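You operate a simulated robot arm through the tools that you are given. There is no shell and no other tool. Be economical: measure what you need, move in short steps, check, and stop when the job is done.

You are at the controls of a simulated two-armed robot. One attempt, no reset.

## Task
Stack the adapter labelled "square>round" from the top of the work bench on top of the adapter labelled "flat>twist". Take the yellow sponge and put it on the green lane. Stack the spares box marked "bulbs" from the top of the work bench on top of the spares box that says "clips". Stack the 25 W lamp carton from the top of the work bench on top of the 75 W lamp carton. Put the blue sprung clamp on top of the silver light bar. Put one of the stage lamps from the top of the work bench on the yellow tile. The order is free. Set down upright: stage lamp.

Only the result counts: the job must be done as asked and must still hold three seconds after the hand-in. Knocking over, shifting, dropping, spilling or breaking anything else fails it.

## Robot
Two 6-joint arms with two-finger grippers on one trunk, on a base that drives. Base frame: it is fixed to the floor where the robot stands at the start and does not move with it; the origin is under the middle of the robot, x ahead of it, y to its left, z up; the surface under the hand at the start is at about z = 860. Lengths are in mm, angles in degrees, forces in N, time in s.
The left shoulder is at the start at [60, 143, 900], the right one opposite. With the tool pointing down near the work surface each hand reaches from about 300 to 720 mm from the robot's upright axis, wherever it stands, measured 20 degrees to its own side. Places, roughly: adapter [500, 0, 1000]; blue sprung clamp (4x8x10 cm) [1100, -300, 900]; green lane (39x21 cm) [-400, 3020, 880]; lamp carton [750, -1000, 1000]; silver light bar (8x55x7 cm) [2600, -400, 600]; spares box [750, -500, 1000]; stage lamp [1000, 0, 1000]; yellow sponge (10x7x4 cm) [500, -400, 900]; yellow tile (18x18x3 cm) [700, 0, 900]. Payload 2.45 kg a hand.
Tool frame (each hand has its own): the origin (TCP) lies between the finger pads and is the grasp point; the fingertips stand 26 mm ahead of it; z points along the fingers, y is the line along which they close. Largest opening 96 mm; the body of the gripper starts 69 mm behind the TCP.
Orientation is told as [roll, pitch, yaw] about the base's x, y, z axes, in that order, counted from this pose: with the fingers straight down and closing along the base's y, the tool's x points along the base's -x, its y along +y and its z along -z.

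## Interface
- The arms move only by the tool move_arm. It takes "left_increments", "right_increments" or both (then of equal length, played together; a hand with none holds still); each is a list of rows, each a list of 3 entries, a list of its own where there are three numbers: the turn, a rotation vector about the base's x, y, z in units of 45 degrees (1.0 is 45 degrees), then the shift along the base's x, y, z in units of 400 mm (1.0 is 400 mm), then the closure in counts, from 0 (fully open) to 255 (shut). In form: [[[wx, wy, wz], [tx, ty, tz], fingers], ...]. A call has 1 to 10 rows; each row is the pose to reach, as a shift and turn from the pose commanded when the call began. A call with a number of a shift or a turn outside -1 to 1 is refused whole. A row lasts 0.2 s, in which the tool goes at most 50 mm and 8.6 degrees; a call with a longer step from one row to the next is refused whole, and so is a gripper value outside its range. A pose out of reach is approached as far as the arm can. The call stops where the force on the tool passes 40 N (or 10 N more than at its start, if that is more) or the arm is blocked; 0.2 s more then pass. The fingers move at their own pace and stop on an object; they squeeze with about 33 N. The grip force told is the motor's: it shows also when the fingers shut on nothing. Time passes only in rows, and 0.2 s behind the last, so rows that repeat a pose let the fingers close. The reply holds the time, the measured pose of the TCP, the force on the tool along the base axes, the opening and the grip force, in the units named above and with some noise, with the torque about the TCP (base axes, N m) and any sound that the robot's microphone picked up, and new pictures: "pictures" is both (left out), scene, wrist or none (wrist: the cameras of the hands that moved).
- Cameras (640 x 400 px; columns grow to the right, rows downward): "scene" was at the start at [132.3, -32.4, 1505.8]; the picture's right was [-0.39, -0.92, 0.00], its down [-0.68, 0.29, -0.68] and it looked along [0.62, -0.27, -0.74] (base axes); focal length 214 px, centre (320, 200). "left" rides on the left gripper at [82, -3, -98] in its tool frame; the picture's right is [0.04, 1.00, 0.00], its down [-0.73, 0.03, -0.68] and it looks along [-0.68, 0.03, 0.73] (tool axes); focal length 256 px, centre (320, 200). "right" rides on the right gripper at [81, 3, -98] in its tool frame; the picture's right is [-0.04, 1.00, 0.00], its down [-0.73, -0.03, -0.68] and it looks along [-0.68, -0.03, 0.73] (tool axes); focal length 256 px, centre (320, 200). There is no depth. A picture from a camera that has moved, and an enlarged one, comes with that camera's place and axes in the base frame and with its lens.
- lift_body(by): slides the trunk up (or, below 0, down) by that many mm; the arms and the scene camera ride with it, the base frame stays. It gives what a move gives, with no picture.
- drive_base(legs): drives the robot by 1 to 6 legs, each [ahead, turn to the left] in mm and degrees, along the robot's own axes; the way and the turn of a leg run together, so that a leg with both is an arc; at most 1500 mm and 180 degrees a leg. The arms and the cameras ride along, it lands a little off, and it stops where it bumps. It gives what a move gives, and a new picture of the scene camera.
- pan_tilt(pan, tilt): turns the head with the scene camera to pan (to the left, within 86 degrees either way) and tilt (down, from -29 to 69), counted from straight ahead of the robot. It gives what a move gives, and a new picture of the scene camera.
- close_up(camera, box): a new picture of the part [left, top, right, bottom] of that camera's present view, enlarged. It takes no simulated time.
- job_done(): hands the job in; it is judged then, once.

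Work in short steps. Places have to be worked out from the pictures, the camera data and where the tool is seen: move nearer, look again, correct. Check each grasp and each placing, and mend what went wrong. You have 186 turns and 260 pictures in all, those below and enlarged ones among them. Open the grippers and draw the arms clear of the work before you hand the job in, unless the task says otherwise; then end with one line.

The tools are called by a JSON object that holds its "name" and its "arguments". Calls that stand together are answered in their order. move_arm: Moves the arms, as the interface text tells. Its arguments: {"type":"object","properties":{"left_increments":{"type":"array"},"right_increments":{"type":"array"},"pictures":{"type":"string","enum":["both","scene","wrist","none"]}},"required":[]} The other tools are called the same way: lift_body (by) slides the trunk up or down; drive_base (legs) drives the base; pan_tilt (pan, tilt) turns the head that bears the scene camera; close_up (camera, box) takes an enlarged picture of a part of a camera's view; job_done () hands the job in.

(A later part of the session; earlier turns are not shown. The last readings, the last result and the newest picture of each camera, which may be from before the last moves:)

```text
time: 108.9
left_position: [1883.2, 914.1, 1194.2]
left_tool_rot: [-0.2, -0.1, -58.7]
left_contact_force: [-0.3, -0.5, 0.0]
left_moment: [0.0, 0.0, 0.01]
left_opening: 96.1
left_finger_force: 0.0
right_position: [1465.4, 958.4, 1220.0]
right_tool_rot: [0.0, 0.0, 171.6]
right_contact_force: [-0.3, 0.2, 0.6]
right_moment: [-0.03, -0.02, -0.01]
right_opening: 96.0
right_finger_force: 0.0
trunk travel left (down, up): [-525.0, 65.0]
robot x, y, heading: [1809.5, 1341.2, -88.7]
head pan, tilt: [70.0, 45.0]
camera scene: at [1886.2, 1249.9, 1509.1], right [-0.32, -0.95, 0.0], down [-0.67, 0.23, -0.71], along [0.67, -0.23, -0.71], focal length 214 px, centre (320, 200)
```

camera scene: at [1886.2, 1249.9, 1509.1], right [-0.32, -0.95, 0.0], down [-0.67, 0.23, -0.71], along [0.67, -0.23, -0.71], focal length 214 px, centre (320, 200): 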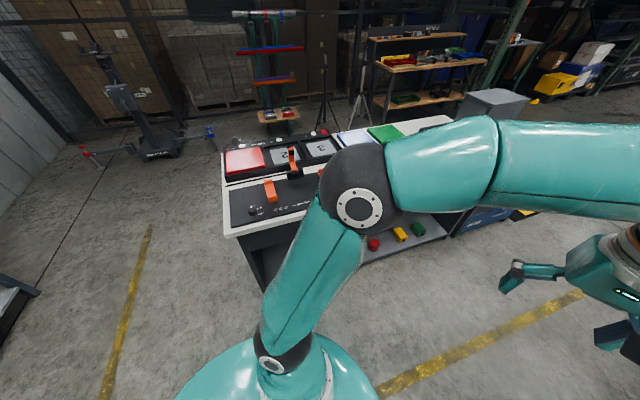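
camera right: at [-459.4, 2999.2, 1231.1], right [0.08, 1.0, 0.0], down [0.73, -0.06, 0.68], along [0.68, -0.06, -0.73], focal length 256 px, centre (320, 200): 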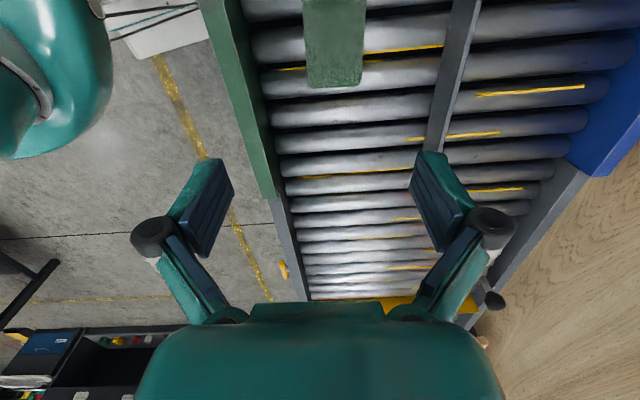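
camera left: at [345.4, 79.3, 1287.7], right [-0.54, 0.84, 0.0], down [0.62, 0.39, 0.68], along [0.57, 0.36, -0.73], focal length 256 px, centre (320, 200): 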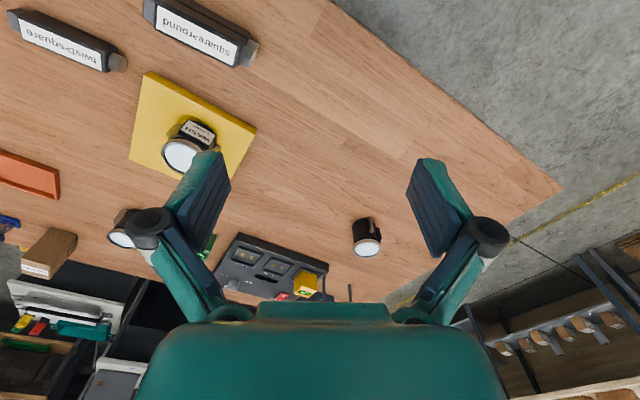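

No contact anywhere: the stop seems triggered by drift in long turns. I continue down the aisle.

{"name": "drive_base", "arguments": {"legs": [[0, -2], [1000, 0], [670, 0]]}}

{"name": "pan_tilt", "arguments": {"pan": 70, "tilt": 50}}

```text
time: 117.8
left_position: [1864.3, -723.9, 1195.0]
left_tool_rot: [-0.1, 0.0, -59.6]
left_contact_force: [0.4, -0.1, -0.4]
left_moment: [0.03, 0.01, -0.03]
left_opening: 96.0
left_finger_force: 0.1
right_position: [1448.9, -675.6, 1221.0]
right_tool_rot: [-0.1, -0.1, 170.7]
right_contact_force: [0.1, 0.1, 0.1]
right_moment: [0.05, 0.01, 0.0]
right_opening: 96.0
right_finger_force: 0.0
trunk travel left (down, up): [-525.0, 65.0]
robot x, y, heading: [1801.1, -298.3, -89.7]
head pan, tilt: [70.0, 45.0]
camera scene: at [1873.2, -388.4, 1509.0], right [-0.33, -0.94, 0.0], down [-0.67, 0.24, -0.71], along [0.67, -0.24, -0.71], focal length 214 px, centre (320, 200)
```

scene: 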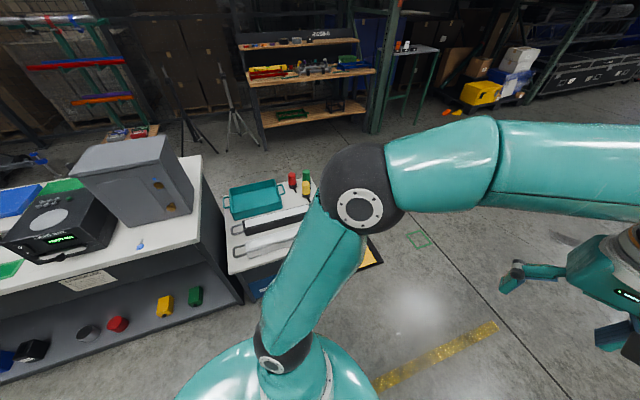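

```text
time: 118.4
left_position: [1865.4, -722.7, 1195.3]
left_tool_rot: [-0.1, -0.2, -59.7]
left_contact_force: [-1.0, 0.5, 0.1]
left_moment: [-0.02, 0.02, -0.05]
left_opening: 96.0
left_finger_force: 0.1
right_position: [1447.9, -673.5, 1219.7]
right_tool_rot: [0.1, 0.0, 170.7]
right_contact_force: [0.5, 0.2, 0.4]
right_moment: [-0.02, 0.02, 0.01]
right_opening: 96.2
right_finger_force: 0.0
trunk travel left (down, up): [-525.0, 65.0]
robot x, y, heading: [1793.4, -297.1, -89.4]
head pan, tilt: [70.0, 50.0]
camera scene: at [1869.1, -385.9, 1502.2], right [-0.33, -0.94, 0.0], down [-0.72, 0.26, -0.64], along [0.61, -0.21, -0.77], focal length 214 px, centre (320, 200)
```

scene: 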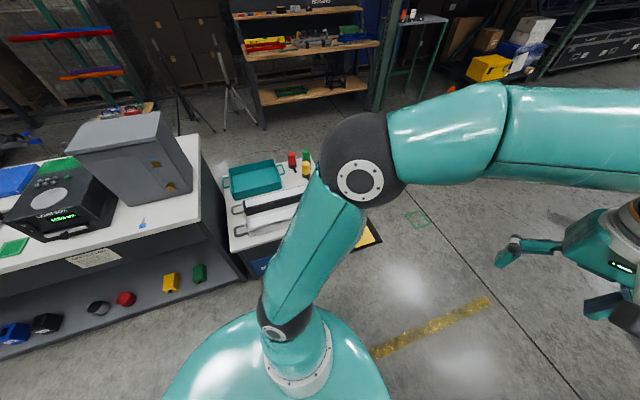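

I turn right in two steps to face the bench from behind.

{"name": "drive_base", "arguments": {"legs": [[0, -45]]}}

{"name": "drive_base", "arguments": {"legs": [[0, -45]]}}

{"name": "pan_tilt", "arguments": {"pan": 0, "tilt": 45}}

```text
time: 121.1
left_position: [1549.5, -650.2, 1194.7]
left_tool_rot: [-0.1, 0.0, -103.6]
left_contact_force: [0.1, 0.4, 0.7]
left_moment: [-0.02, -0.02, 0.01]
left_opening: 96.2
left_finger_force: 0.0
right_position: [1286.0, -324.5, 1219.6]
right_tool_rot: [0.1, 0.0, 126.7]
right_contact_force: [0.0, -0.5, 0.4]
right_moment: [0.01, 0.02, -0.01]
right_opening: 96.3
right_finger_force: 0.0
trunk travel left (down, up): [-525.0, 65.0]
robot x, y, heading: [1817.3, -319.1, -133.6]
head pan, tilt: [70.0, 50.0]
camera scene: at [1807.7, -430.8, 1502.2], right [-0.89, -0.45, 0.0], down [-0.34, 0.69, -0.64], along [0.29, -0.57, -0.77], focal length 214 px, centre (320, 200)
```

scene: 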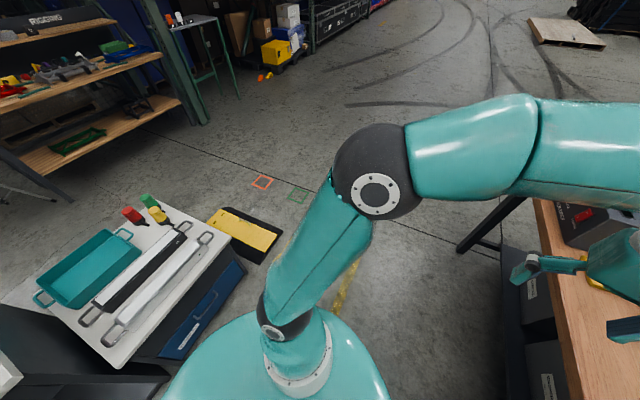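

```text
time: 123.8
left_position: [1392.0, -370.3, 1195.8]
left_tool_rot: [-0.2, 0.0, -148.0]
left_contact_force: [0.4, -0.8, -0.2]
left_moment: [-0.04, 0.0, 0.0]
left_opening: 95.7
left_finger_force: 0.2
right_position: [1430.2, 48.0, 1220.5]
right_tool_rot: [0.0, 0.0, 82.4]
right_contact_force: [-0.7, 0.1, -1.2]
right_moment: [-0.02, 0.0, 0.0]
right_opening: 96.2
right_finger_force: 0.2
trunk travel left (down, up): [-525.0, 65.0]
robot x, y, heading: [1814.4, -347.3, -177.5]
head pan, tilt: [70.0, 50.0]
camera scene: at [1731.0, -423.0, 1502.2], right [-0.95, 0.3, 0.0], down [0.23, 0.73, -0.64], along [-0.19, -0.61, -0.77], focal length 214 px, centre (320, 200)
```

scene: 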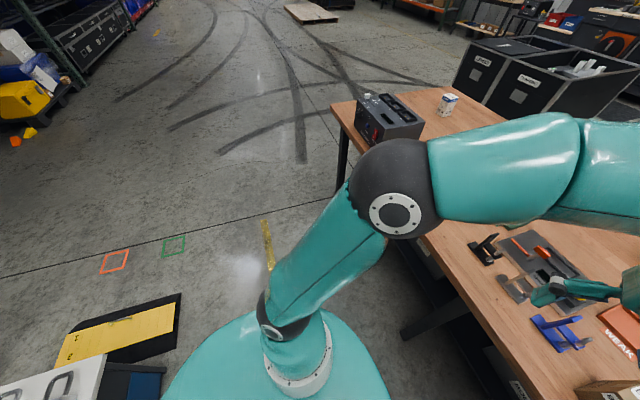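

```text
time: 125.2
left_position: [1392.6, -369.6, 1196.2]
left_tool_rot: [0.0, -0.2, -148.0]
left_contact_force: [0.5, 0.1, -0.4]
left_moment: [-0.02, -0.01, -0.01]
left_opening: 96.2
left_finger_force: 0.1
right_position: [1429.9, 48.2, 1221.1]
right_tool_rot: [0.0, 0.0, 82.4]
right_contact_force: [0.7, 0.3, 0.1]
right_moment: [-0.04, 0.0, 0.01]
right_opening: 96.0
right_finger_force: 0.0
trunk travel left (down, up): [-525.0, 65.0]
robot x, y, heading: [1819.4, -344.0, -177.3]
head pan, tilt: [0.0, 45.0]
camera scene: at [1673.4, -352.8, 1509.1], right [-0.05, 1.0, 0.0], down [0.71, 0.03, -0.71], along [-0.71, -0.03, -0.71], focal length 214 px, centre (320, 200)
```

scene: 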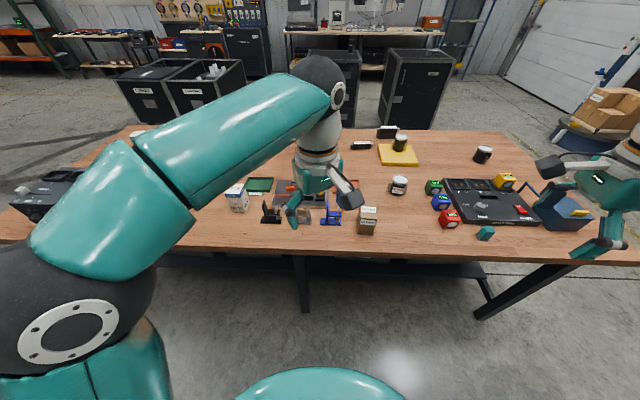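

The clamp is near [1134, -330] and the box near [1159, -201]. I advance a little and read the box label.

{"name": "drive_base", "arguments": {"legs": [[100, -2]]}}

{"name": "close_up", "arguments": {"camera": "scene", "box": [240, 170, 400, 270]}}

```text
time: 126.3
left_position: [1290.5, -357.5, 1195.5]
left_tool_rot: [-0.1, 0.0, -149.9]
left_contact_force: [-1.3, 0.0, -0.4]
left_moment: [-0.02, -0.06, 0.01]
left_opening: 96.1
left_finger_force: 0.1
right_position: [1341.4, 58.0, 1220.0]
right_tool_rot: [0.0, 0.0, 80.5]
right_contact_force: [-0.9, 0.3, -0.6]
right_moment: [-0.01, -0.01, 0.01]
right_opening: 96.0
right_finger_force: 0.1
trunk travel left (down, up): [-525.0, 65.0]
robot x, y, heading: [1715.2, -354.0, -179.9]
head pan, tilt: [0.0, 45.0]
camera scene: at [1570.7, -352.4, 1508.9], right [-0.01, 1.0, 0.0], down [0.71, 0.01, -0.71], along [-0.71, -0.01, -0.71], focal length 214 px, centre (320, 200)
```

scene: 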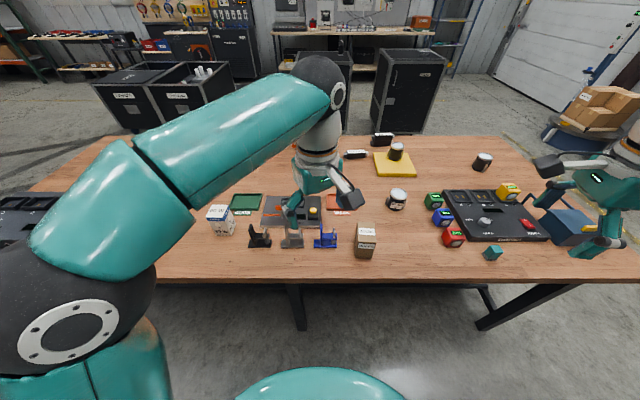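

```text
4.00 times, centred on (320, 220) of scene
camera zoom: at [1570.7, -352.4, 1508.9], right [-0.01, 1.0, 0.0], down [0.71, 0.01, -0.71], along [-0.71, -0.01, -0.71], focal length 858 px, centre (320, 120)
```

zoom: 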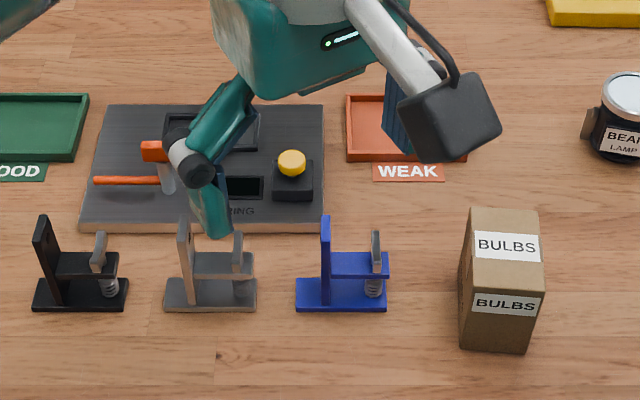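

The box reads "BULBS". The clamp's base is near [1140, -339] with a tall post and all parts extruded along x, so I send the left hand above it and turn to close along x.

{"name": "move_arm", "arguments": {"left_increments": [[[0, 0, 0.17], [-0.06, 0.01, -0.03], 70], [[0, 0, 0.34], [-0.12, 0.02, -0.06], 70], [[0, 0, 0.5], [-0.18, 0.03, -0.09], 70], [[0, 0, 0.67], [-0.24, 0.04, -0.12], 70], [[0, 0, 0.84], [-0.3, 0.043, -0.15], 70], [[0, 0, 1.0], [-0.375, 0.043, -0.2], 70]], "pictures": "none"}}

{"name": "move_arm", "arguments": {"left_increments": [[[0, 0, 0.17], [0, 0, 0], 70], [[0, 0, 0.33], [0, 0, 0], 70], [[0, 0, 0.33], [0, 0, 0], 70]], "pictures": "both"}}

```text
time: 127.8
left_position: [1139.8, -338.2, 1111.3]
left_tool_rot: [0.2, 0.0, -104.8]
left_contact_force: [-0.5, -0.6, 0.9]
left_moment: [-0.02, -0.03, -0.02]
left_opening: 69.6
left_finger_force: 0.1
left hand out of reach, approached as far as the arm can: row 6
right_position: [1340.0, 58.7, 1219.3]
right_tool_rot: [-0.1, 0.0, 80.5]
right_contact_force: [-0.8, -0.2, -0.1]
right_moment: [0.0, -0.06, 0.01]
right_opening: 96.1
right_finger_force: 0.1
trunk travel left (down, up): [-525.0, 65.0]
robot x, y, heading: [1717.0, -349.2, -179.8]
head pan, tilt: [0.0, 45.0]
```

```text
time: 128.6
left_position: [1143.2, -341.1, 1113.5]
left_tool_rot: [0.0, -0.2, -90.0]
left_contact_force: [0.5, 1.1, 0.9]
left_moment: [0.01, -0.02, -0.01]
left_opening: 69.5
left_finger_force: 0.0
right_position: [1342.6, 56.9, 1221.1]
right_tool_rot: [0.0, 0.1, 80.5]
right_contact_force: [-0.4, -0.1, 0.5]
right_moment: [0.02, 0.0, 0.0]
right_opening: 95.9
right_finger_force: 0.1
trunk travel left (down, up): [-525.0, 65.0]
robot x, y, heading: [1716.6, -352.2, -179.6]
head pan, tilt: [0.0, 45.0]
camera scene: at [1572.4, -352.3, 1509.0], right [-0.01, 1.0, 0.0], down [0.71, 0.01, -0.71], along [-0.71, -0.01, -0.71], focal length 214 px, centre (320, 200)
camera left: at [1140.2, -259.6, 1210.1], right [1.0, 0.04, 0.0], down [0.03, -0.73, 0.68], along [0.03, -0.68, -0.73], focal length 256 px, centre (320, 200)
```

scene: 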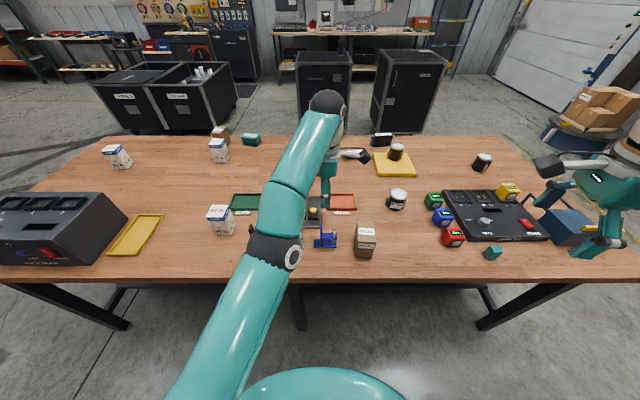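
left: 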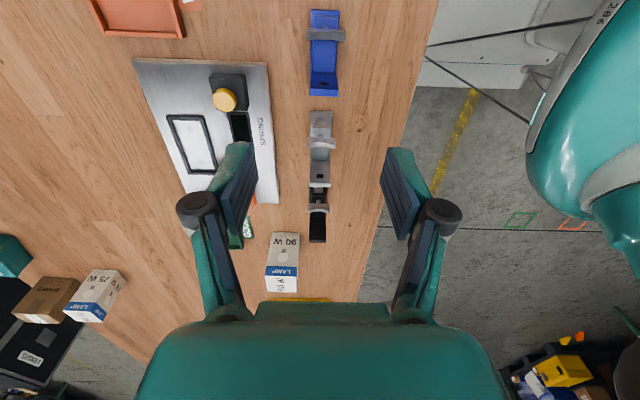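

The clamp is about 30 mm wide along x, centred near [1146, -337]. I descend to z=920.

{"name": "move_arm", "arguments": {"left_increments": [[[0, 0, 0], [0.012, 0.007, -0.1], 70], [[0, 0, 0], [0.012, 0.007, -0.2], 70], [[0, 0, 0], [0.012, 0.007, -0.3], 70], [[0, 0, 0], [0.012, 0.007, -0.38], 70], [[0, 0, 0], [0.012, 0.007, -0.38], 70]], "pictures": "both"}}

{"name": "close_up", "arguments": {"camera": "scene", "box": [290, 205, 370, 255]}}

```text
time: 129.8
left_position: [1151.1, -337.4, 959.4]
left_tool_rot: [-0.1, 0.0, -90.1]
left_contact_force: [0.1, -0.3, -0.1]
left_moment: [-0.01, -0.03, -0.02]
left_opening: 69.9
left_finger_force: 0.1
right_position: [1344.2, 57.0, 1221.4]
right_tool_rot: [0.1, 0.0, 80.5]
right_contact_force: [1.0, -0.3, 0.3]
right_moment: [0.01, 0.05, -0.03]
right_opening: 96.0
right_finger_force: 0.1
trunk travel left (down, up): [-525.0, 65.0]
robot x, y, heading: [1716.7, -348.7, -179.3]
head pan, tilt: [0.0, 45.0]
camera scene: at [1573.5, -353.0, 1509.1], right [-0.01, 1.0, 0.0], down [0.71, 0.01, -0.71], along [-0.71, 0.0, -0.71], focal length 214 px, centre (320, 200)
camera left: at [1148.2, -255.9, 1057.0], right [1.0, 0.04, 0.0], down [0.03, -0.73, 0.68], along [0.03, -0.68, -0.73], focal length 256 px, centre (320, 200)
```

scene: 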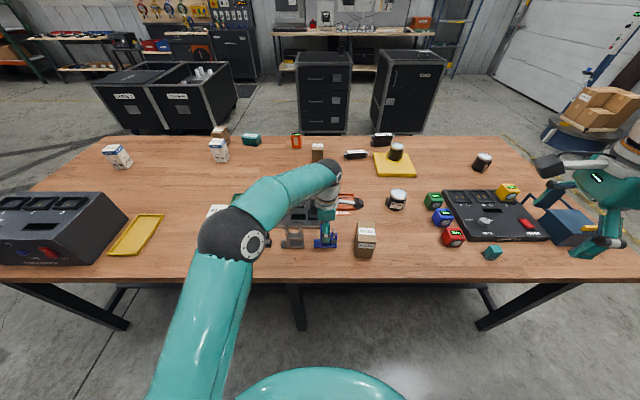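
left: 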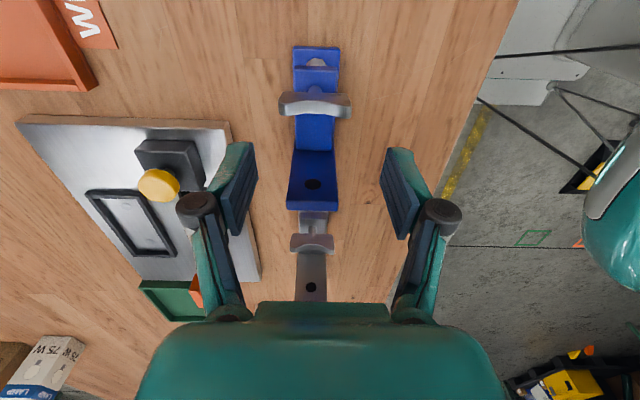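

```text
8.00 times, centred on (330, 230) of scene
camera zoom: at [1573.5, -353.0, 1509.1], right [-0.01, 1.0, 0.0], down [0.71, 0.01, -0.71], along [-0.71, 0.0, -0.71], focal length 1716 px, centre (240, -40)
```

zoom: 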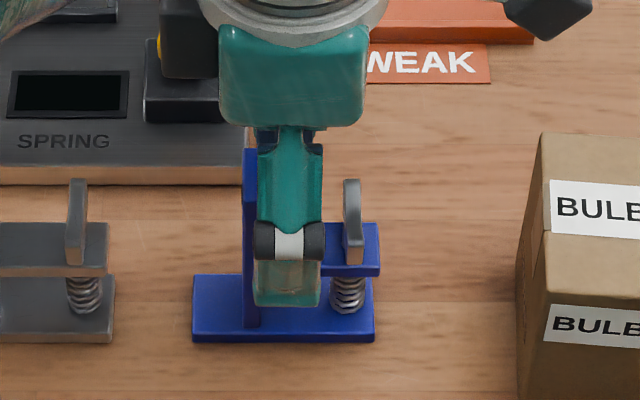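

The fingers straddle the clamp beside its post. I go down 44 mm and close.

{"name": "move_arm", "arguments": {"left_increments": [[[0, 0, 0], [-0.003, -0.01, -0.06], 70], [[0, 0, 0], [-0.003, -0.01, -0.11], 70], [[0, 0, 0], [-0.003, -0.01, -0.11], 70], [[0, 0, 0], [-0.003, -0.01, -0.11], 255], [[0, 0, 0], [-0.003, -0.01, -0.11], 255], [[0, 0, 0], [-0.003, -0.01, -0.11], 255], [[0, 0, 0], [-0.003, -0.01, -0.11], 255]], "pictures": "wrist"}}

{"name": "close_up", "arguments": {"camera": "scene", "box": [290, 205, 370, 255]}}

```text
time: 131.3
left_position: [1147.7, -339.3, 915.8]
left_tool_rot: [-0.1, 0.0, -90.2]
left_contact_force: [0.2, 0.7, 0.4]
left_moment: [0.05, 0.01, 0.05]
left_opening: 27.5
left_finger_force: 32.9
right_position: [1342.7, 56.7, 1221.8]
right_tool_rot: [0.0, 0.0, 80.5]
right_contact_force: [0.7, 0.5, -1.1]
right_moment: [0.01, 0.01, -0.02]
right_opening: 96.2
right_finger_force: 0.0
trunk travel left (down, up): [-525.0, 65.0]
robot x, y, heading: [1719.7, -352.4, -179.4]
head pan, tilt: [0.0, 45.0]
camera left: at [1145.2, -259.5, 1012.9], right [1.0, 0.04, 0.0], down [0.03, -0.73, 0.68], along [0.03, -0.68, -0.73], focal length 256 px, centre (320, 200)
```

left: 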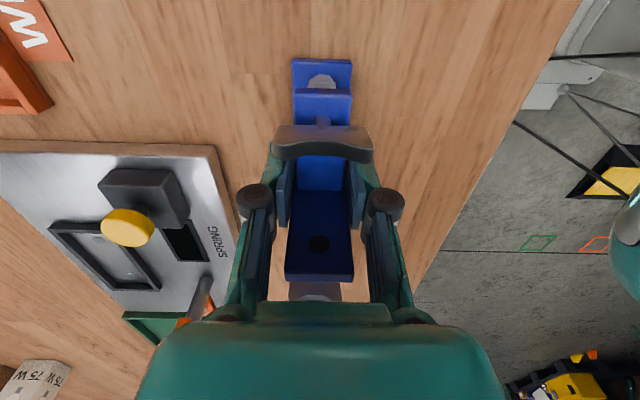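

```text
8.00 times, centred on (330, 230) of scene
camera zoom: at [1572.6, -352.4, 1509.0], right [-0.01, 1.0, 0.0], down [0.71, 0.01, -0.71], along [-0.71, -0.01, -0.71], focal length 1716 px, centre (240, -40)
```

zoom: 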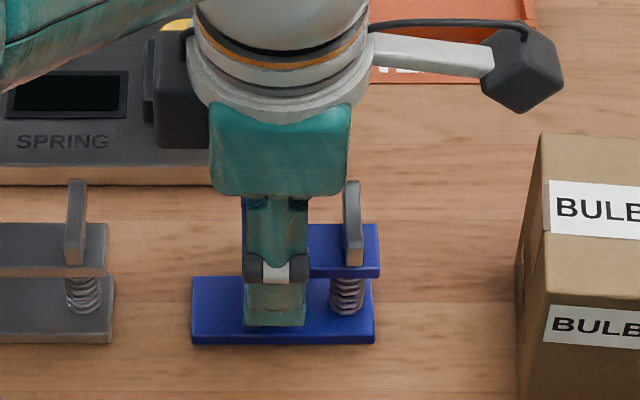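

The clamp is gripped with a 27.5 mm opening. I lift it clear and bring the right hand toward the BULBS box near [1156, -217], turning yaw toward 180.

{"name": "move_arm", "arguments": {"left_increments": [[[0, 0, 0], [0, 0, 0.1], 255], [[0, 0, 0], [0, 0, 0.2], 255], [[0, 0, 0], [0, 0, 0.3], 255], [[0, 0, 0], [0.03, 0, 0.4], 255], [[0, 0, 0], [0.12, -0.05, 0.45], 255], [[0, 0, 0], [0.21, -0.1, 0.5], 255], [[0, 0, 0], [0.3, -0.15, 0.5], 255], [[0, 0, 0], [0.38, -0.2, 0.5], 255]], "right_increments": [[[0, 0, 0.125], [0, 0, 0], 0], [[0, 0, 0.25], [0, 0, 0], 0], [[0, 0, 0.375], [0, 0, 0], 0], [[0, 0, 0.5], [0, 0, 0], 0], [[0, 0, 0.625], [0, 0, 0], 0], [[0, 0, 0.75], [0, 0, 0], 0], [[0, 0, 0.875], [0, 0, 0], 0], [[0, 0, 1.0], [0, 0, 0], 0]], "pictures": "none"}}

{"name": "move_arm", "arguments": {"right_increments": [[[0, 0, 0.125], [-0.06, -0.07, -0.03], 0], [[0, 0, 0.25], [-0.12, -0.14, -0.06], 0], [[0, 0, 0.375], [-0.18, -0.22, -0.09], 0], [[0, 0, 0.5], [-0.24, -0.3, -0.12], 0], [[0, 0, 0.625], [-0.3, -0.38, -0.15], 0], [[0, 0, 0.75], [-0.36, -0.47, -0.18], 0], [[0, 0, 0.875], [-0.42, -0.56, -0.21], 0], [[0, 0, 1.0], [-0.465, -0.65, -0.24], 0]], "pictures": "none"}}

{"name": "move_arm", "arguments": {"right_increments": [[[0, 0, 0.1], [0, -0.01, -0.04], 0], [[0, 0, 0.21], [0, -0.035, -0.08], 0], [[0, 0, 0.21], [0, -0.035, -0.08], 0]], "pictures": "both"}}

```text
time: 133.2
left_position: [1300.4, -423.2, 1117.2]
left_tool_rot: [-0.1, 0.0, -90.2]
left_contact_force: [0.7, 0.3, -2.1]
left_moment: [0.01, 0.05, -0.02]
left_opening: 27.4
left_finger_force: 33.0
right_position: [1344.9, 57.2, 1221.9]
right_tool_rot: [0.0, 0.0, 125.5]
right_contact_force: [0.5, -0.6, 0.3]
right_moment: [0.04, -0.02, 0.01]
right_opening: 95.9
right_finger_force: 0.0
trunk travel left (down, up): [-525.0, 65.0]
robot x, y, heading: [1719.8, -354.6, -179.7]
head pan, tilt: [0.0, 45.0]
```

```text
time: 134.9
left_position: [1298.6, -423.5, 1115.7]
left_tool_rot: [-0.1, -0.1, -90.1]
left_contact_force: [-0.7, -0.4, -2.5]
left_moment: [0.0, 0.02, -0.03]
left_opening: 27.6
left_finger_force: 33.1
right_position: [1155.3, -204.2, 1123.2]
right_tool_rot: [0.0, 0.1, 170.6]
right_contact_force: [-0.1, 0.1, -0.7]
right_moment: [0.0, -0.05, -0.04]
right_opening: 96.1
right_finger_force: 0.0
trunk travel left (down, up): [-525.0, 65.0]
robot x, y, heading: [1714.9, -357.1, -179.7]
head pan, tilt: [0.0, 45.0]
```

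```text
time: 135.8
left_position: [1298.4, -422.9, 1115.2]
left_tool_rot: [0.0, -0.1, -90.0]
left_contact_force: [0.8, -0.1, -2.0]
left_moment: [-0.04, -0.02, 0.0]
left_opening: 27.7
left_finger_force: 32.8
right_position: [1156.9, -216.3, 1092.0]
right_tool_rot: [0.0, 0.2, -180.0]
right_contact_force: [0.6, 0.4, 0.5]
right_moment: [-0.02, 0.01, -0.02]
right_opening: 95.9
right_finger_force: 0.1
trunk travel left (down, up): [-525.0, 65.0]
robot x, y, heading: [1715.4, -347.7, -179.5]
head pan, tilt: [0.0, 45.0]
camera scene: at [1572.4, -352.5, 1509.0], right [-0.01, 1.0, 0.0], down [0.71, 0.01, -0.71], along [-0.71, -0.01, -0.71], focal length 214 px, centre (320, 200)
camera right: at [1238.2, -219.8, 1191.1], right [-0.04, -1.0, 0.0], down [-0.73, 0.03, 0.68], along [-0.68, 0.03, -0.73], focal length 256 px, centre (320, 200)
```

scene: 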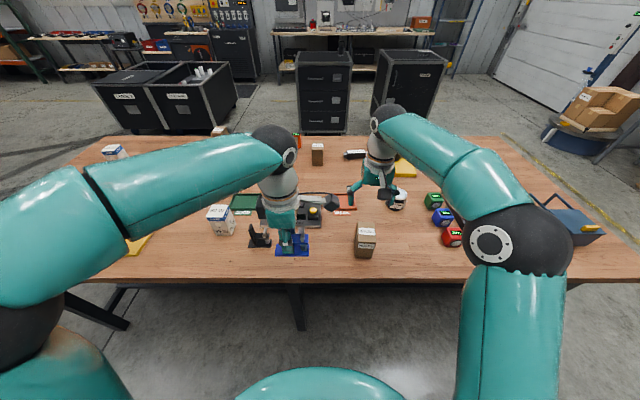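
right: 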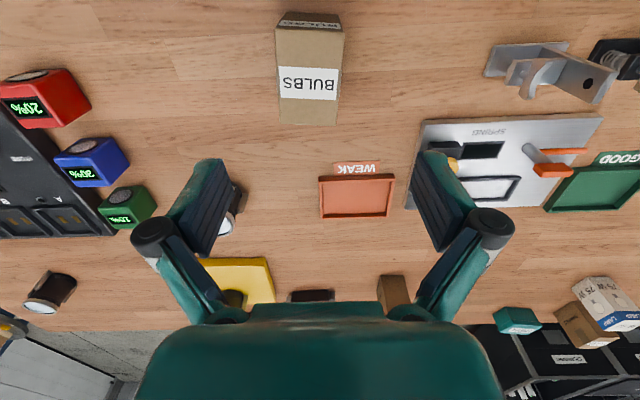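

The box top is centred near [1159, -207] and about 56 mm wide along y. I descend, close and lift.

{"name": "move_arm", "arguments": {"right_increments": [[[0, 0, 0], [0.005, 0.023, -0.1], 0], [[0, 0, 0], [0.005, 0.023, -0.2], 0], [[0, 0, 0], [0.005, 0.023, -0.3], 0], [[0, 0, 0], [0.005, 0.023, -0.4], 0], [[0, 0, 0], [0.005, 0.023, -0.443], 0], [[0, 0, 0], [0.005, 0.023, -0.443], 0], [[0, 0, 0], [0.005, 0.023, -0.443], 255], [[0, 0, 0], [0.005, 0.023, -0.443], 255], [[0, 0, 0], [0.005, 0.023, -0.443], 255]], "pictures": "wrist"}}

```text
time: 137.8
left_position: [1299.6, -422.9, 1115.7]
left_tool_rot: [-0.1, -0.1, -90.0]
left_contact_force: [-0.1, 0.4, -1.5]
left_moment: [0.02, -0.01, 0.01]
left_opening: 27.5
left_finger_force: 32.6
right_position: [1158.8, -208.3, 915.8]
right_tool_rot: [0.0, 0.0, 179.9]
right_contact_force: [-0.1, 0.4, 1.8]
right_moment: [-0.04, 0.11, -0.03]
right_opening: 55.5
right_finger_force: 33.0
trunk travel left (down, up): [-525.0, 65.0]
robot x, y, heading: [1715.3, -351.4, -179.6]
head pan, tilt: [0.0, 45.0]
camera right: at [1241.2, -211.8, 1015.3], right [-0.04, -1.0, 0.0], down [-0.73, 0.03, 0.68], along [-0.68, 0.03, -0.73], focal length 256 px, centre (320, 200)
```

right: 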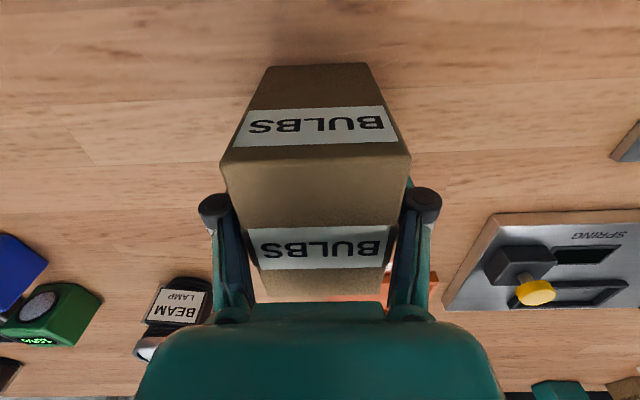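

The box is held at a 55.5 mm opening. I lift it, retract both hands somewhat, and start turning left toward the cart.

{"name": "move_arm", "arguments": {"right_increments": [[[0, 0, 0], [0, 0, 0.1], 255], [[0, 0, 0], [0, 0, 0.2], 255], [[0, 0, 0], [0, 0, 0.3], 255], [[0, 0, 0], [0, 0, 0.4], 255], [[0, 0, 0], [0.08, 0.03, 0.48], 255], [[0, 0, 0], [0.16, 0.06, 0.56], 255], [[0, 0, 0], [0.26, 0.09, 0.6], 255], [[0, 0, 0], [0.36, 0.12, 0.6], 255]], "left_increments": [[[0, 0, 0], [0, 0, 0], 255], [[0, 0, 0], [0, 0, 0.05], 255], [[0, 0, 0], [0, 0, 0.1], 255], [[0, 0, 0], [0, 0, 0.15], 255], [[0, 0, 0], [0.0, -0.04, 0.15], 255], [[0, 0, 0], [0.0, -0.08, 0.15], 255], [[0, 0, 0], [0, -0.12, 0.15], 255], [[0, 0, 0], [0, -0.16, 0.15], 255]], "pictures": "scene"}}

{"name": "drive_base", "arguments": {"legs": [[-60, 0], [0, 50]]}}

{"name": "drive_base", "arguments": {"legs": [[0, 50]]}}

```text
time: 139.6
left_position: [1300.6, -487.7, 1176.9]
left_tool_rot: [-0.1, -0.1, -90.2]
left_contact_force: [0.1, 0.3, -3.0]
left_moment: [-0.04, 0.0, 0.0]
left_opening: 27.5
left_finger_force: 33.6
right_position: [1306.2, -159.2, 1155.4]
right_tool_rot: [0.0, 0.1, 180.0]
right_contact_force: [0.7, -0.1, -1.7]
right_moment: [-0.01, 0.03, -0.01]
right_opening: 55.2
right_finger_force: 33.2
trunk travel left (down, up): [-525.0, 65.0]
robot x, y, heading: [1715.5, -352.5, -179.7]
head pan, tilt: [0.0, 45.0]
camera scene: at [1574.1, -352.4, 1509.2], right [-0.01, 1.0, 0.0], down [0.71, 0.01, -0.71], along [-0.71, -0.01, -0.71], focal length 214 px, centre (320, 200)
```

scene: 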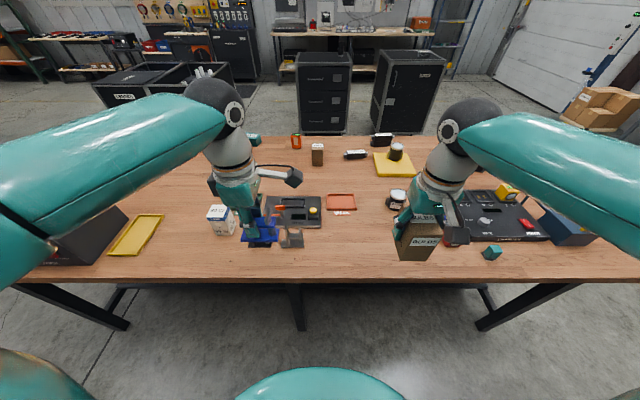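

```text
time: 143.0
left_position: [1603.0, -754.1, 1175.0]
left_tool_rot: [0.1, -0.1, -41.3]
left_contact_force: [-0.5, 0.1, -2.8]
left_moment: [0.0, -0.01, 0.0]
left_opening: 27.6
left_finger_force: 33.0
right_position: [1360.1, -534.5, 1154.8]
right_tool_rot: [0.0, 0.0, -131.2]
right_contact_force: [-0.3, 0.4, -1.3]
right_moment: [0.01, 0.02, 0.01]
right_opening: 55.8
right_finger_force: 33.0
trunk travel left (down, up): [-525.0, 65.0]
robot x, y, heading: [1748.3, -331.2, -131.0]
head pan, tilt: [0.0, 45.0]
camera scene: at [1656.2, -438.4, 1509.0], right [-0.76, 0.66, 0.0], down [0.46, 0.53, -0.71], along [-0.46, -0.53, -0.71], focal length 214 px, centre (320, 200)
```

scene: 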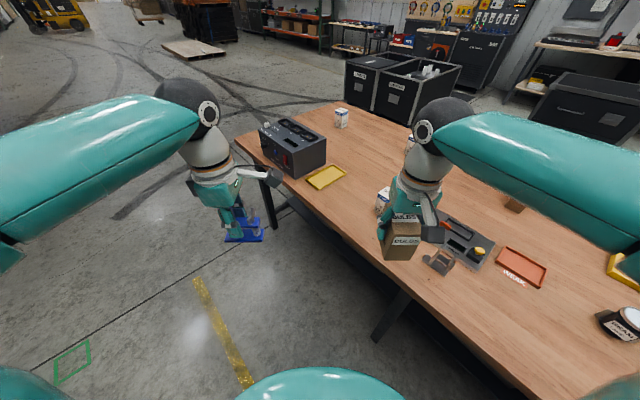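

```text
time: 146.0
left_position: [1987.5, -706.7, 1175.5]
left_tool_rot: [0.1, 0.0, 10.0]
left_contact_force: [-0.8, -0.5, -2.0]
left_moment: [0.0, 0.0, -0.02]
left_opening: 27.6
left_finger_force: 32.8
right_position: [1664.8, -759.4, 1155.6]
right_tool_rot: [0.0, 0.2, -80.1]
right_contact_force: [-0.3, -1.0, -1.0]
right_moment: [0.01, 0.0, -0.02]
right_opening: 55.4
right_finger_force: 32.7
trunk travel left (down, up): [-525.0, 65.0]
robot x, y, heading: [1713.1, -330.2, -80.2]
head pan, tilt: [0.0, 45.0]
camera scene: at [1735.9, -474.1, 1508.9], right [-0.99, -0.17, 0.0], down [-0.12, 0.7, -0.71], along [0.12, -0.7, -0.71], focal length 214 px, centre (320, 200)
```

scene: 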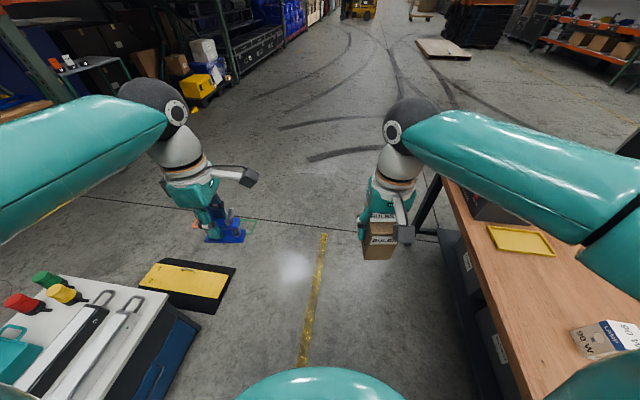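

I continue turning left toward the cart.

{"name": "drive_base", "arguments": {"legs": [[0, 45]]}}

{"name": "drive_base", "arguments": {"legs": [[0, 36]]}}

```text
time: 148.7
left_position: [2174.5, -394.9, 1176.3]
left_tool_rot: [0.0, -0.1, 55.8]
left_contact_force: [0.4, 0.5, -2.8]
left_moment: [-0.01, 0.04, 0.03]
left_opening: 27.5
left_finger_force: 33.1
right_position: [1986.4, -664.9, 1155.5]
right_tool_rot: [-0.1, 0.1, -34.1]
right_contact_force: [-0.5, -0.1, -1.5]
right_moment: [0.0, -0.01, -0.02]
right_opening: 55.3
right_finger_force: 32.9
trunk travel left (down, up): [-525.0, 65.0]
robot x, y, heading: [1695.5, -357.9, -34.9]
head pan, tilt: [0.0, 45.0]
camera scene: at [1813.1, -438.9, 1509.0], right [-0.57, -0.82, 0.0], down [-0.58, 0.4, -0.71], along [0.58, -0.4, -0.71], focal length 214 px, centre (320, 200)
```

scene: 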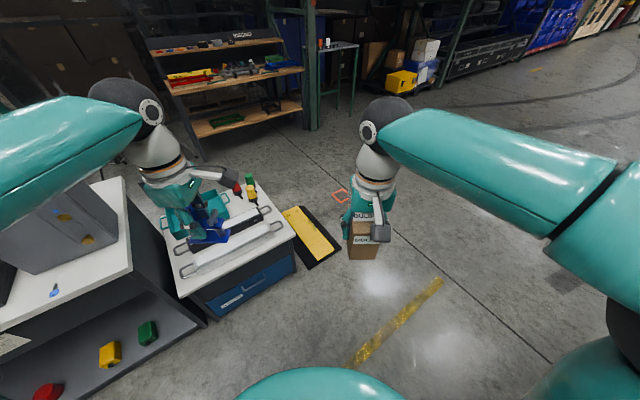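

```text
time: 151.1
left_position: [2103.6, -104.7, 1176.6]
left_tool_rot: [0.0, 0.0, 92.1]
left_contact_force: [0.5, -0.9, -2.5]
left_moment: [0.02, -0.01, 0.02]
left_opening: 27.5
left_finger_force: 33.3
right_position: [2111.4, -433.2, 1156.2]
right_tool_rot: [0.0, 0.0, 2.1]
right_contact_force: [-0.6, -0.4, -2.9]
right_moment: [0.02, 0.02, 0.02]
right_opening: 55.4
right_finger_force: 33.3
trunk travel left (down, up): [-525.0, 65.0]
robot x, y, heading: [1696.5, -380.2, 1.2]
head pan, tilt: [0.0, 45.0]
camera scene: at [1838.6, -379.6, 1509.0], right [0.02, -1.0, 0.0], down [-0.71, -0.02, -0.71], along [0.71, 0.02, -0.71], focal length 214 px, centre (320, 200)
```

scene: 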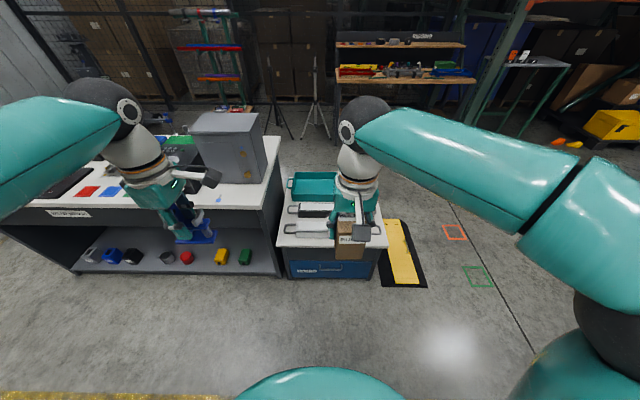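

The silver bar is the front one, centred near [2482, -410]. I drive nearer, to about [1935, -480].

{"name": "drive_base", "arguments": {"legs": [[0, -22], [260, 0], [0, 21]]}}

{"name": "close_up", "arguments": {"camera": "scene", "box": [220, 150, 440, 288]}}

```text
time: 155.5
left_position: [2354.8, -205.2, 1177.3]
left_tool_rot: [0.0, -0.1, 91.0]
left_contact_force: [0.1, -0.7, -2.6]
left_moment: [0.04, -0.02, 0.0]
left_opening: 27.2
left_finger_force: 33.1
right_position: [2354.9, -533.9, 1157.7]
right_tool_rot: [0.0, 0.1, 0.9]
right_contact_force: [-0.1, 0.4, -1.9]
right_moment: [-0.01, 0.0, -0.01]
right_opening: 55.1
right_finger_force: 33.1
trunk travel left (down, up): [-525.0, 65.0]
robot x, y, heading: [1938.6, -483.9, 0.1]
head pan, tilt: [0.0, 45.0]
camera scene: at [2083.1, -486.9, 1509.1], right [0.0, -1.0, 0.0], down [-0.71, 0.0, -0.71], along [0.71, 0.0, -0.71], focal length 214 px, centre (320, 200)
```

scene: 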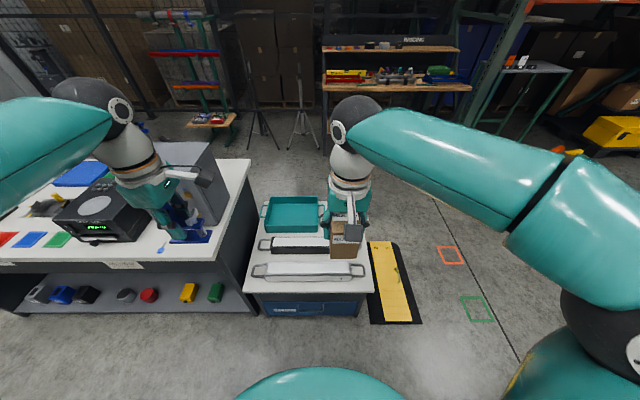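

```text
2.90 times, centred on (330, 219) of scene
camera zoom: at [2083.1, -486.9, 1509.1], right [0.0, -1.0, 0.0], down [-0.71, 0.0, -0.71], along [0.71, 0.0, -0.71], focal length 622 px, centre (291, 145)
```

zoom: 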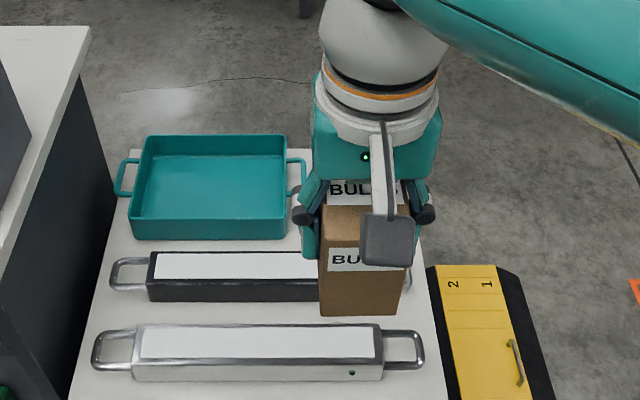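

The bar is nearer [2572, -433], with its top at about z=565. I move the right hand aside, bring the left hand over, then lower the trunk.

{"name": "move_arm", "arguments": {"right_increments": [[[0, 0, 0], [-0.02, -0.08, 0], 255], [[0, 0, 0], [-0.05, -0.16, 0], 255], [[0, 0, 0], [-0.08, -0.25, 0], 255], [[0, 0, 0], [-0.11, -0.34, 0], 255], [[0, 0, 0], [-0.14, -0.43, 0], 255], [[0, 0, 0], [-0.16, -0.48, 0], 255], [[0, 0, 0], [-0.16, -0.48, 0], 255], [[0, 0, 0], [-0.16, -0.48, 0], 255]], "left_increments": [[[0, 0, 0], [0, 0, 0], 255], [[0, 0, 0], [0, -0.04, 0], 255], [[0, 0, 0], [0.02, -0.12, 0], 255], [[0, 0, 0], [0.07, -0.2, 0], 255], [[0, 0, 0], [0.12, -0.28, 0], 255], [[0, 0, 0], [0.17, -0.36, 0], 255], [[0, 0, 0], [0.22, -0.44, 0], 255], [[0, 0, 0], [0.27, -0.5, 0], 255]], "pictures": "scene"}}

{"name": "lift_body", "arguments": {"by": -300}}

{"name": "move_arm", "arguments": {"left_increments": [[[0, 0, 0], [0, 0, 0], 255]], "pictures": "both"}}

```text
time: 157.3
left_position: [2464.3, -405.4, 1175.6]
left_tool_rot: [0.1, -0.1, 90.9]
left_contact_force: [0.0, -0.4, -2.9]
left_moment: [0.0, 0.04, 0.01]
left_opening: 27.5
left_finger_force: 33.0
right_position: [2294.0, -726.5, 1155.9]
right_tool_rot: [0.1, 0.2, 0.9]
right_contact_force: [0.8, 0.0, -2.3]
right_moment: [0.0, 0.02, -0.01]
right_opening: 55.4
right_finger_force: 32.8
trunk travel left (down, up): [-525.0, 65.0]
robot x, y, heading: [1945.1, -486.7, 0.3]
head pan, tilt: [0.0, 45.0]
camera scene: at [2084.6, -487.9, 1508.9], right [0.0, -1.0, 0.0], down [-0.71, 0.0, -0.71], along [0.71, 0.0, -0.71], focal length 214 px, centre (320, 200)
```

scene: 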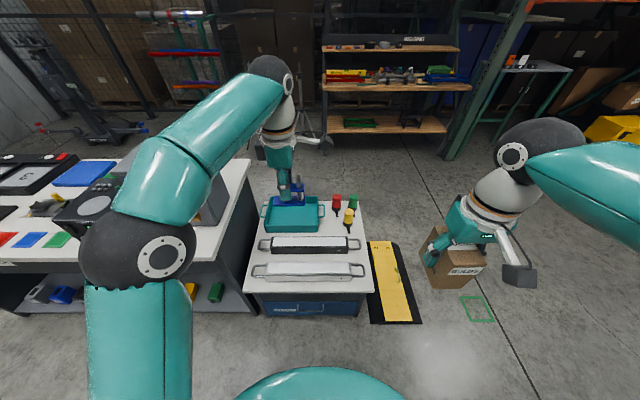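

```text
time: 160.3
left_position: [2463.0, -404.7, 878.2]
left_tool_rot: [0.1, -0.2, 90.9]
left_contact_force: [-0.1, -0.5, -2.9]
left_moment: [0.0, 0.0, 0.01]
left_opening: 27.6
left_finger_force: 32.7
right_position: [2293.7, -725.8, 855.5]
right_tool_rot: [-0.1, 0.1, 1.1]
right_contact_force: [0.5, 0.5, -2.0]
right_moment: [0.02, 0.05, -0.01]
right_opening: 55.3
right_finger_force: 33.0
trunk travel left (down, up): [-225.0, 365.0]
robot x, y, heading: [1943.5, -484.6, 0.1]
head pan, tilt: [0.0, 45.0]
```

```text
time: 160.7
left_position: [2462.6, -405.8, 878.2]
left_tool_rot: [-0.1, -0.1, 91.0]
left_contact_force: [-0.4, 1.4, -2.9]
left_moment: [-0.01, 0.02, -0.01]
left_opening: 27.5
left_finger_force: 33.5
right_position: [2293.4, -727.0, 855.4]
right_tool_rot: [0.0, 0.2, 0.9]
right_contact_force: [-0.3, 0.3, -1.9]
right_moment: [0.04, -0.01, 0.01]
right_opening: 55.1
right_finger_force: 32.6
trunk travel left (down, up): [-225.0, 365.0]
robot x, y, heading: [1942.0, -486.7, 0.0]
head pan, tilt: [0.0, 45.0]
camera scene: at [2083.2, -487.2, 1209.0], right [0.0, -1.0, 0.0], down [-0.71, 0.0, -0.71], along [0.71, 0.0, -0.71], focal length 214 px, centre (320, 200)
camera left: at [2467.9, -487.5, 975.5], right [-1.0, -0.06, 0.0], down [-0.04, 0.73, 0.68], along [-0.04, 0.68, -0.73], focal length 256 px, centre (320, 200)
```

scene: 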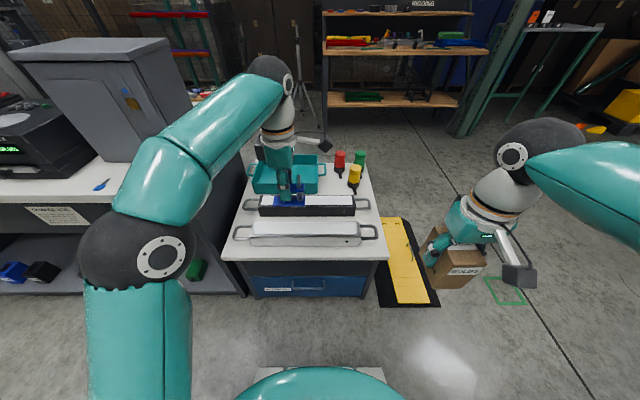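
left: 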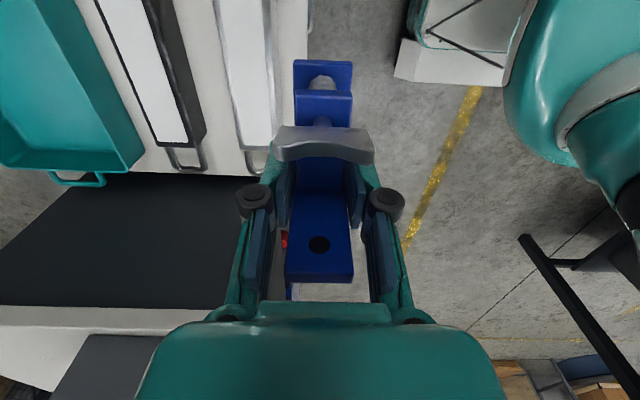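

{"name": "close_up", "arguments": {"camera": "scene", "box": [216, 160, 408, 280]}}

```text
3.33 times, centred on (312, 220) of scene
camera zoom: at [2083.2, -487.2, 1209.0], right [0.0, -1.0, 0.0], down [-0.71, 0.0, -0.71], along [0.71, 0.0, -0.71], focal length 715 px, centre (347, 133)
```

zoom: 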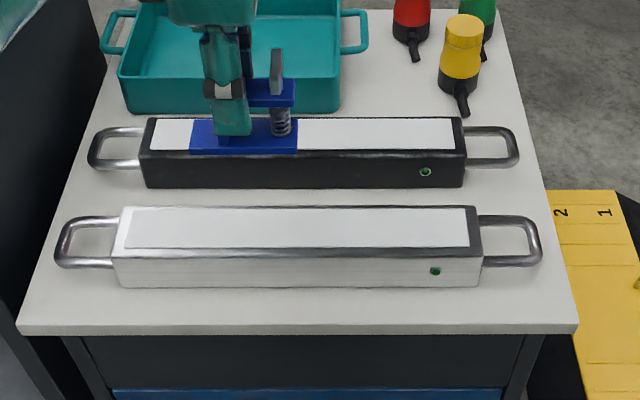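

Combining both views, the bar's top is near z=600 and spans x about 2517 to 2588. I move the clamp over [2552, -425] and lower to just above.

{"name": "move_arm", "arguments": {"left_increments": [[[0, 0, 0], [0.08, -0.02, 0], 255], [[0, 0, 0], [0.16, -0.04, 0], 255], [[0, 0, 0], [0.2225, -0.05, -0.03], 255], [[0, 0, 0], [0.2225, -0.05, -0.13], 255], [[0, 0, 0], [0.2225, -0.05, -0.23], 255], [[0, 0, 0], [0.2225, -0.05, -0.33], 255], [[0, 0, 0], [0.2225, -0.05, -0.43], 255], [[0, 0, 0], [0.2225, -0.05, -0.43], 255]], "pictures": "both"}}

{"name": "close_up", "arguments": {"camera": "scene", "box": [216, 160, 408, 280]}}

```text
time: 162.5
left_position: [2551.6, -425.8, 702.6]
left_tool_rot: [-0.1, -0.2, 91.0]
left_contact_force: [0.1, 0.2, -2.6]
left_moment: [0.01, 0.03, -0.01]
left_opening: 27.5
left_finger_force: 32.7
left hand out of reach, approached as far as the arm can: row 2, 3, 4
right_position: [2295.0, -725.6, 856.5]
right_tool_rot: [0.0, 0.2, 0.9]
right_contact_force: [0.4, -0.8, -1.7]
right_moment: [0.01, 0.04, 0.02]
right_opening: 55.2
right_finger_force: 32.2
trunk travel left (down, up): [-225.0, 365.0]
robot x, y, heading: [1940.5, -487.1, 0.3]
head pan, tilt: [0.0, 45.0]
camera scene: at [2083.5, -487.2, 1209.0], right [0.0, -1.0, 0.0], down [-0.71, 0.0, -0.71], along [0.71, 0.0, -0.71], focal length 214 px, centre (320, 200)
camera left: at [2557.1, -506.7, 802.0], right [-1.0, -0.06, 0.0], down [-0.04, 0.73, 0.68], along [-0.04, 0.68, -0.73], focal length 256 px, centre (320, 200)
```

scene: 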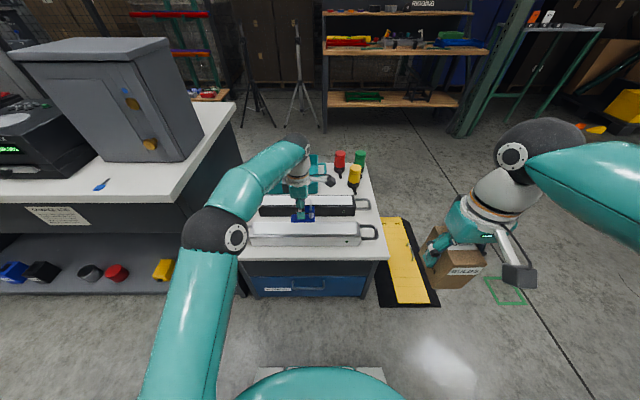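
left: 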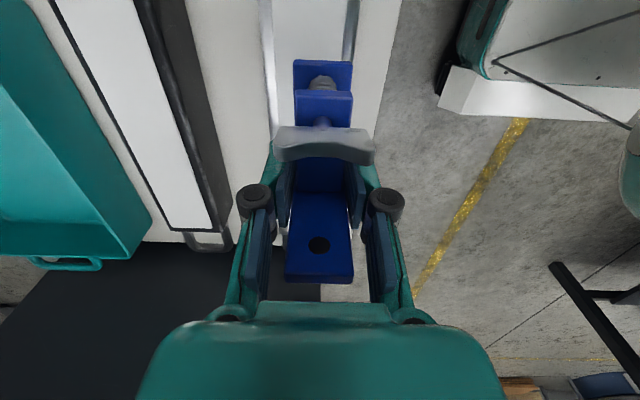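

```text
3.33 times, centred on (312, 220) of scene
camera zoom: at [2083.5, -487.2, 1209.0], right [0.0, -1.0, 0.0], down [-0.71, 0.0, -0.71], along [0.71, 0.0, -0.71], focal length 715 px, centre (347, 133)
```

zoom: 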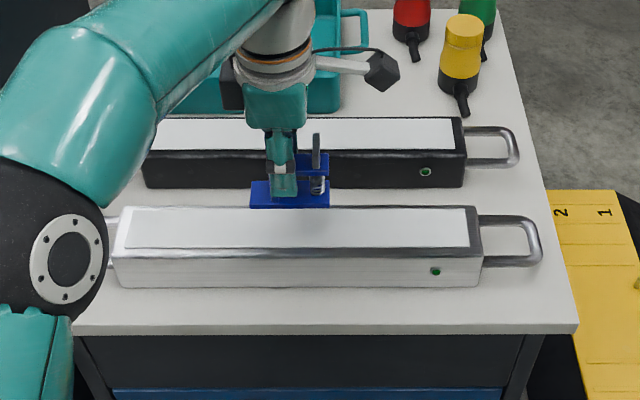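

The bar is centred near x=2557. I nudge 5 mm ahead and lower toward contact.

{"name": "move_arm", "arguments": {"left_increments": [[[0, 0, 0], [0.0125, 0, -0.04], 255], [[0, 0, 0], [0.0125, 0, -0.08], 255], [[0, 0, 0], [0.0125, 0, -0.09], 255], [[0, 0, 0], [0.0125, 0, -0.09], 255]], "pictures": "none"}}

{"name": "close_up", "arguments": {"camera": "scene", "box": [260, 190, 356, 250]}}

```text
time: 163.5
left_position: [2556.7, -424.8, 669.8]
left_tool_rot: [0.0, -0.1, 91.0]
left_contact_force: [0.3, 0.9, -2.4]
left_moment: [0.01, -0.01, 0.01]
left_opening: 27.4
left_finger_force: 32.9
right_position: [2293.2, -726.1, 855.1]
right_tool_rot: [0.0, 0.1, 1.1]
right_contact_force: [0.9, 0.9, -2.1]
right_moment: [0.01, -0.04, -0.01]
right_opening: 55.3
right_finger_force: 33.2
trunk travel left (down, up): [-225.0, 365.0]
robot x, y, heading: [1944.3, -485.7, 0.2]
head pan, tilt: [0.0, 45.0]
```

```text
6.67 times, centred on (308, 220) of scene
camera zoom: at [2083.4, -487.2, 1209.0], right [0.0, -1.0, 0.0], down [-0.71, 0.0, -0.71], along [0.71, 0.0, -0.71], focal length 1430 px, centre (400, 67)
```

zoom: 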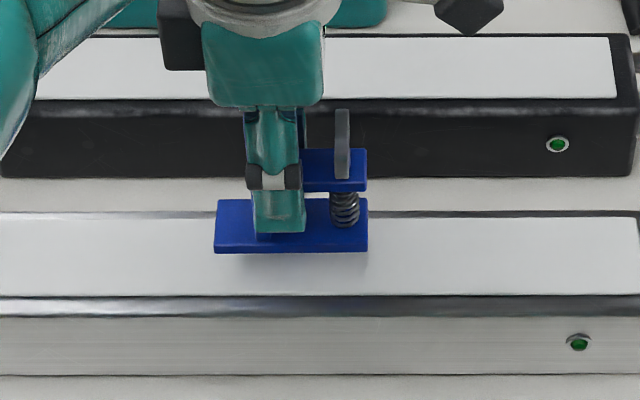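

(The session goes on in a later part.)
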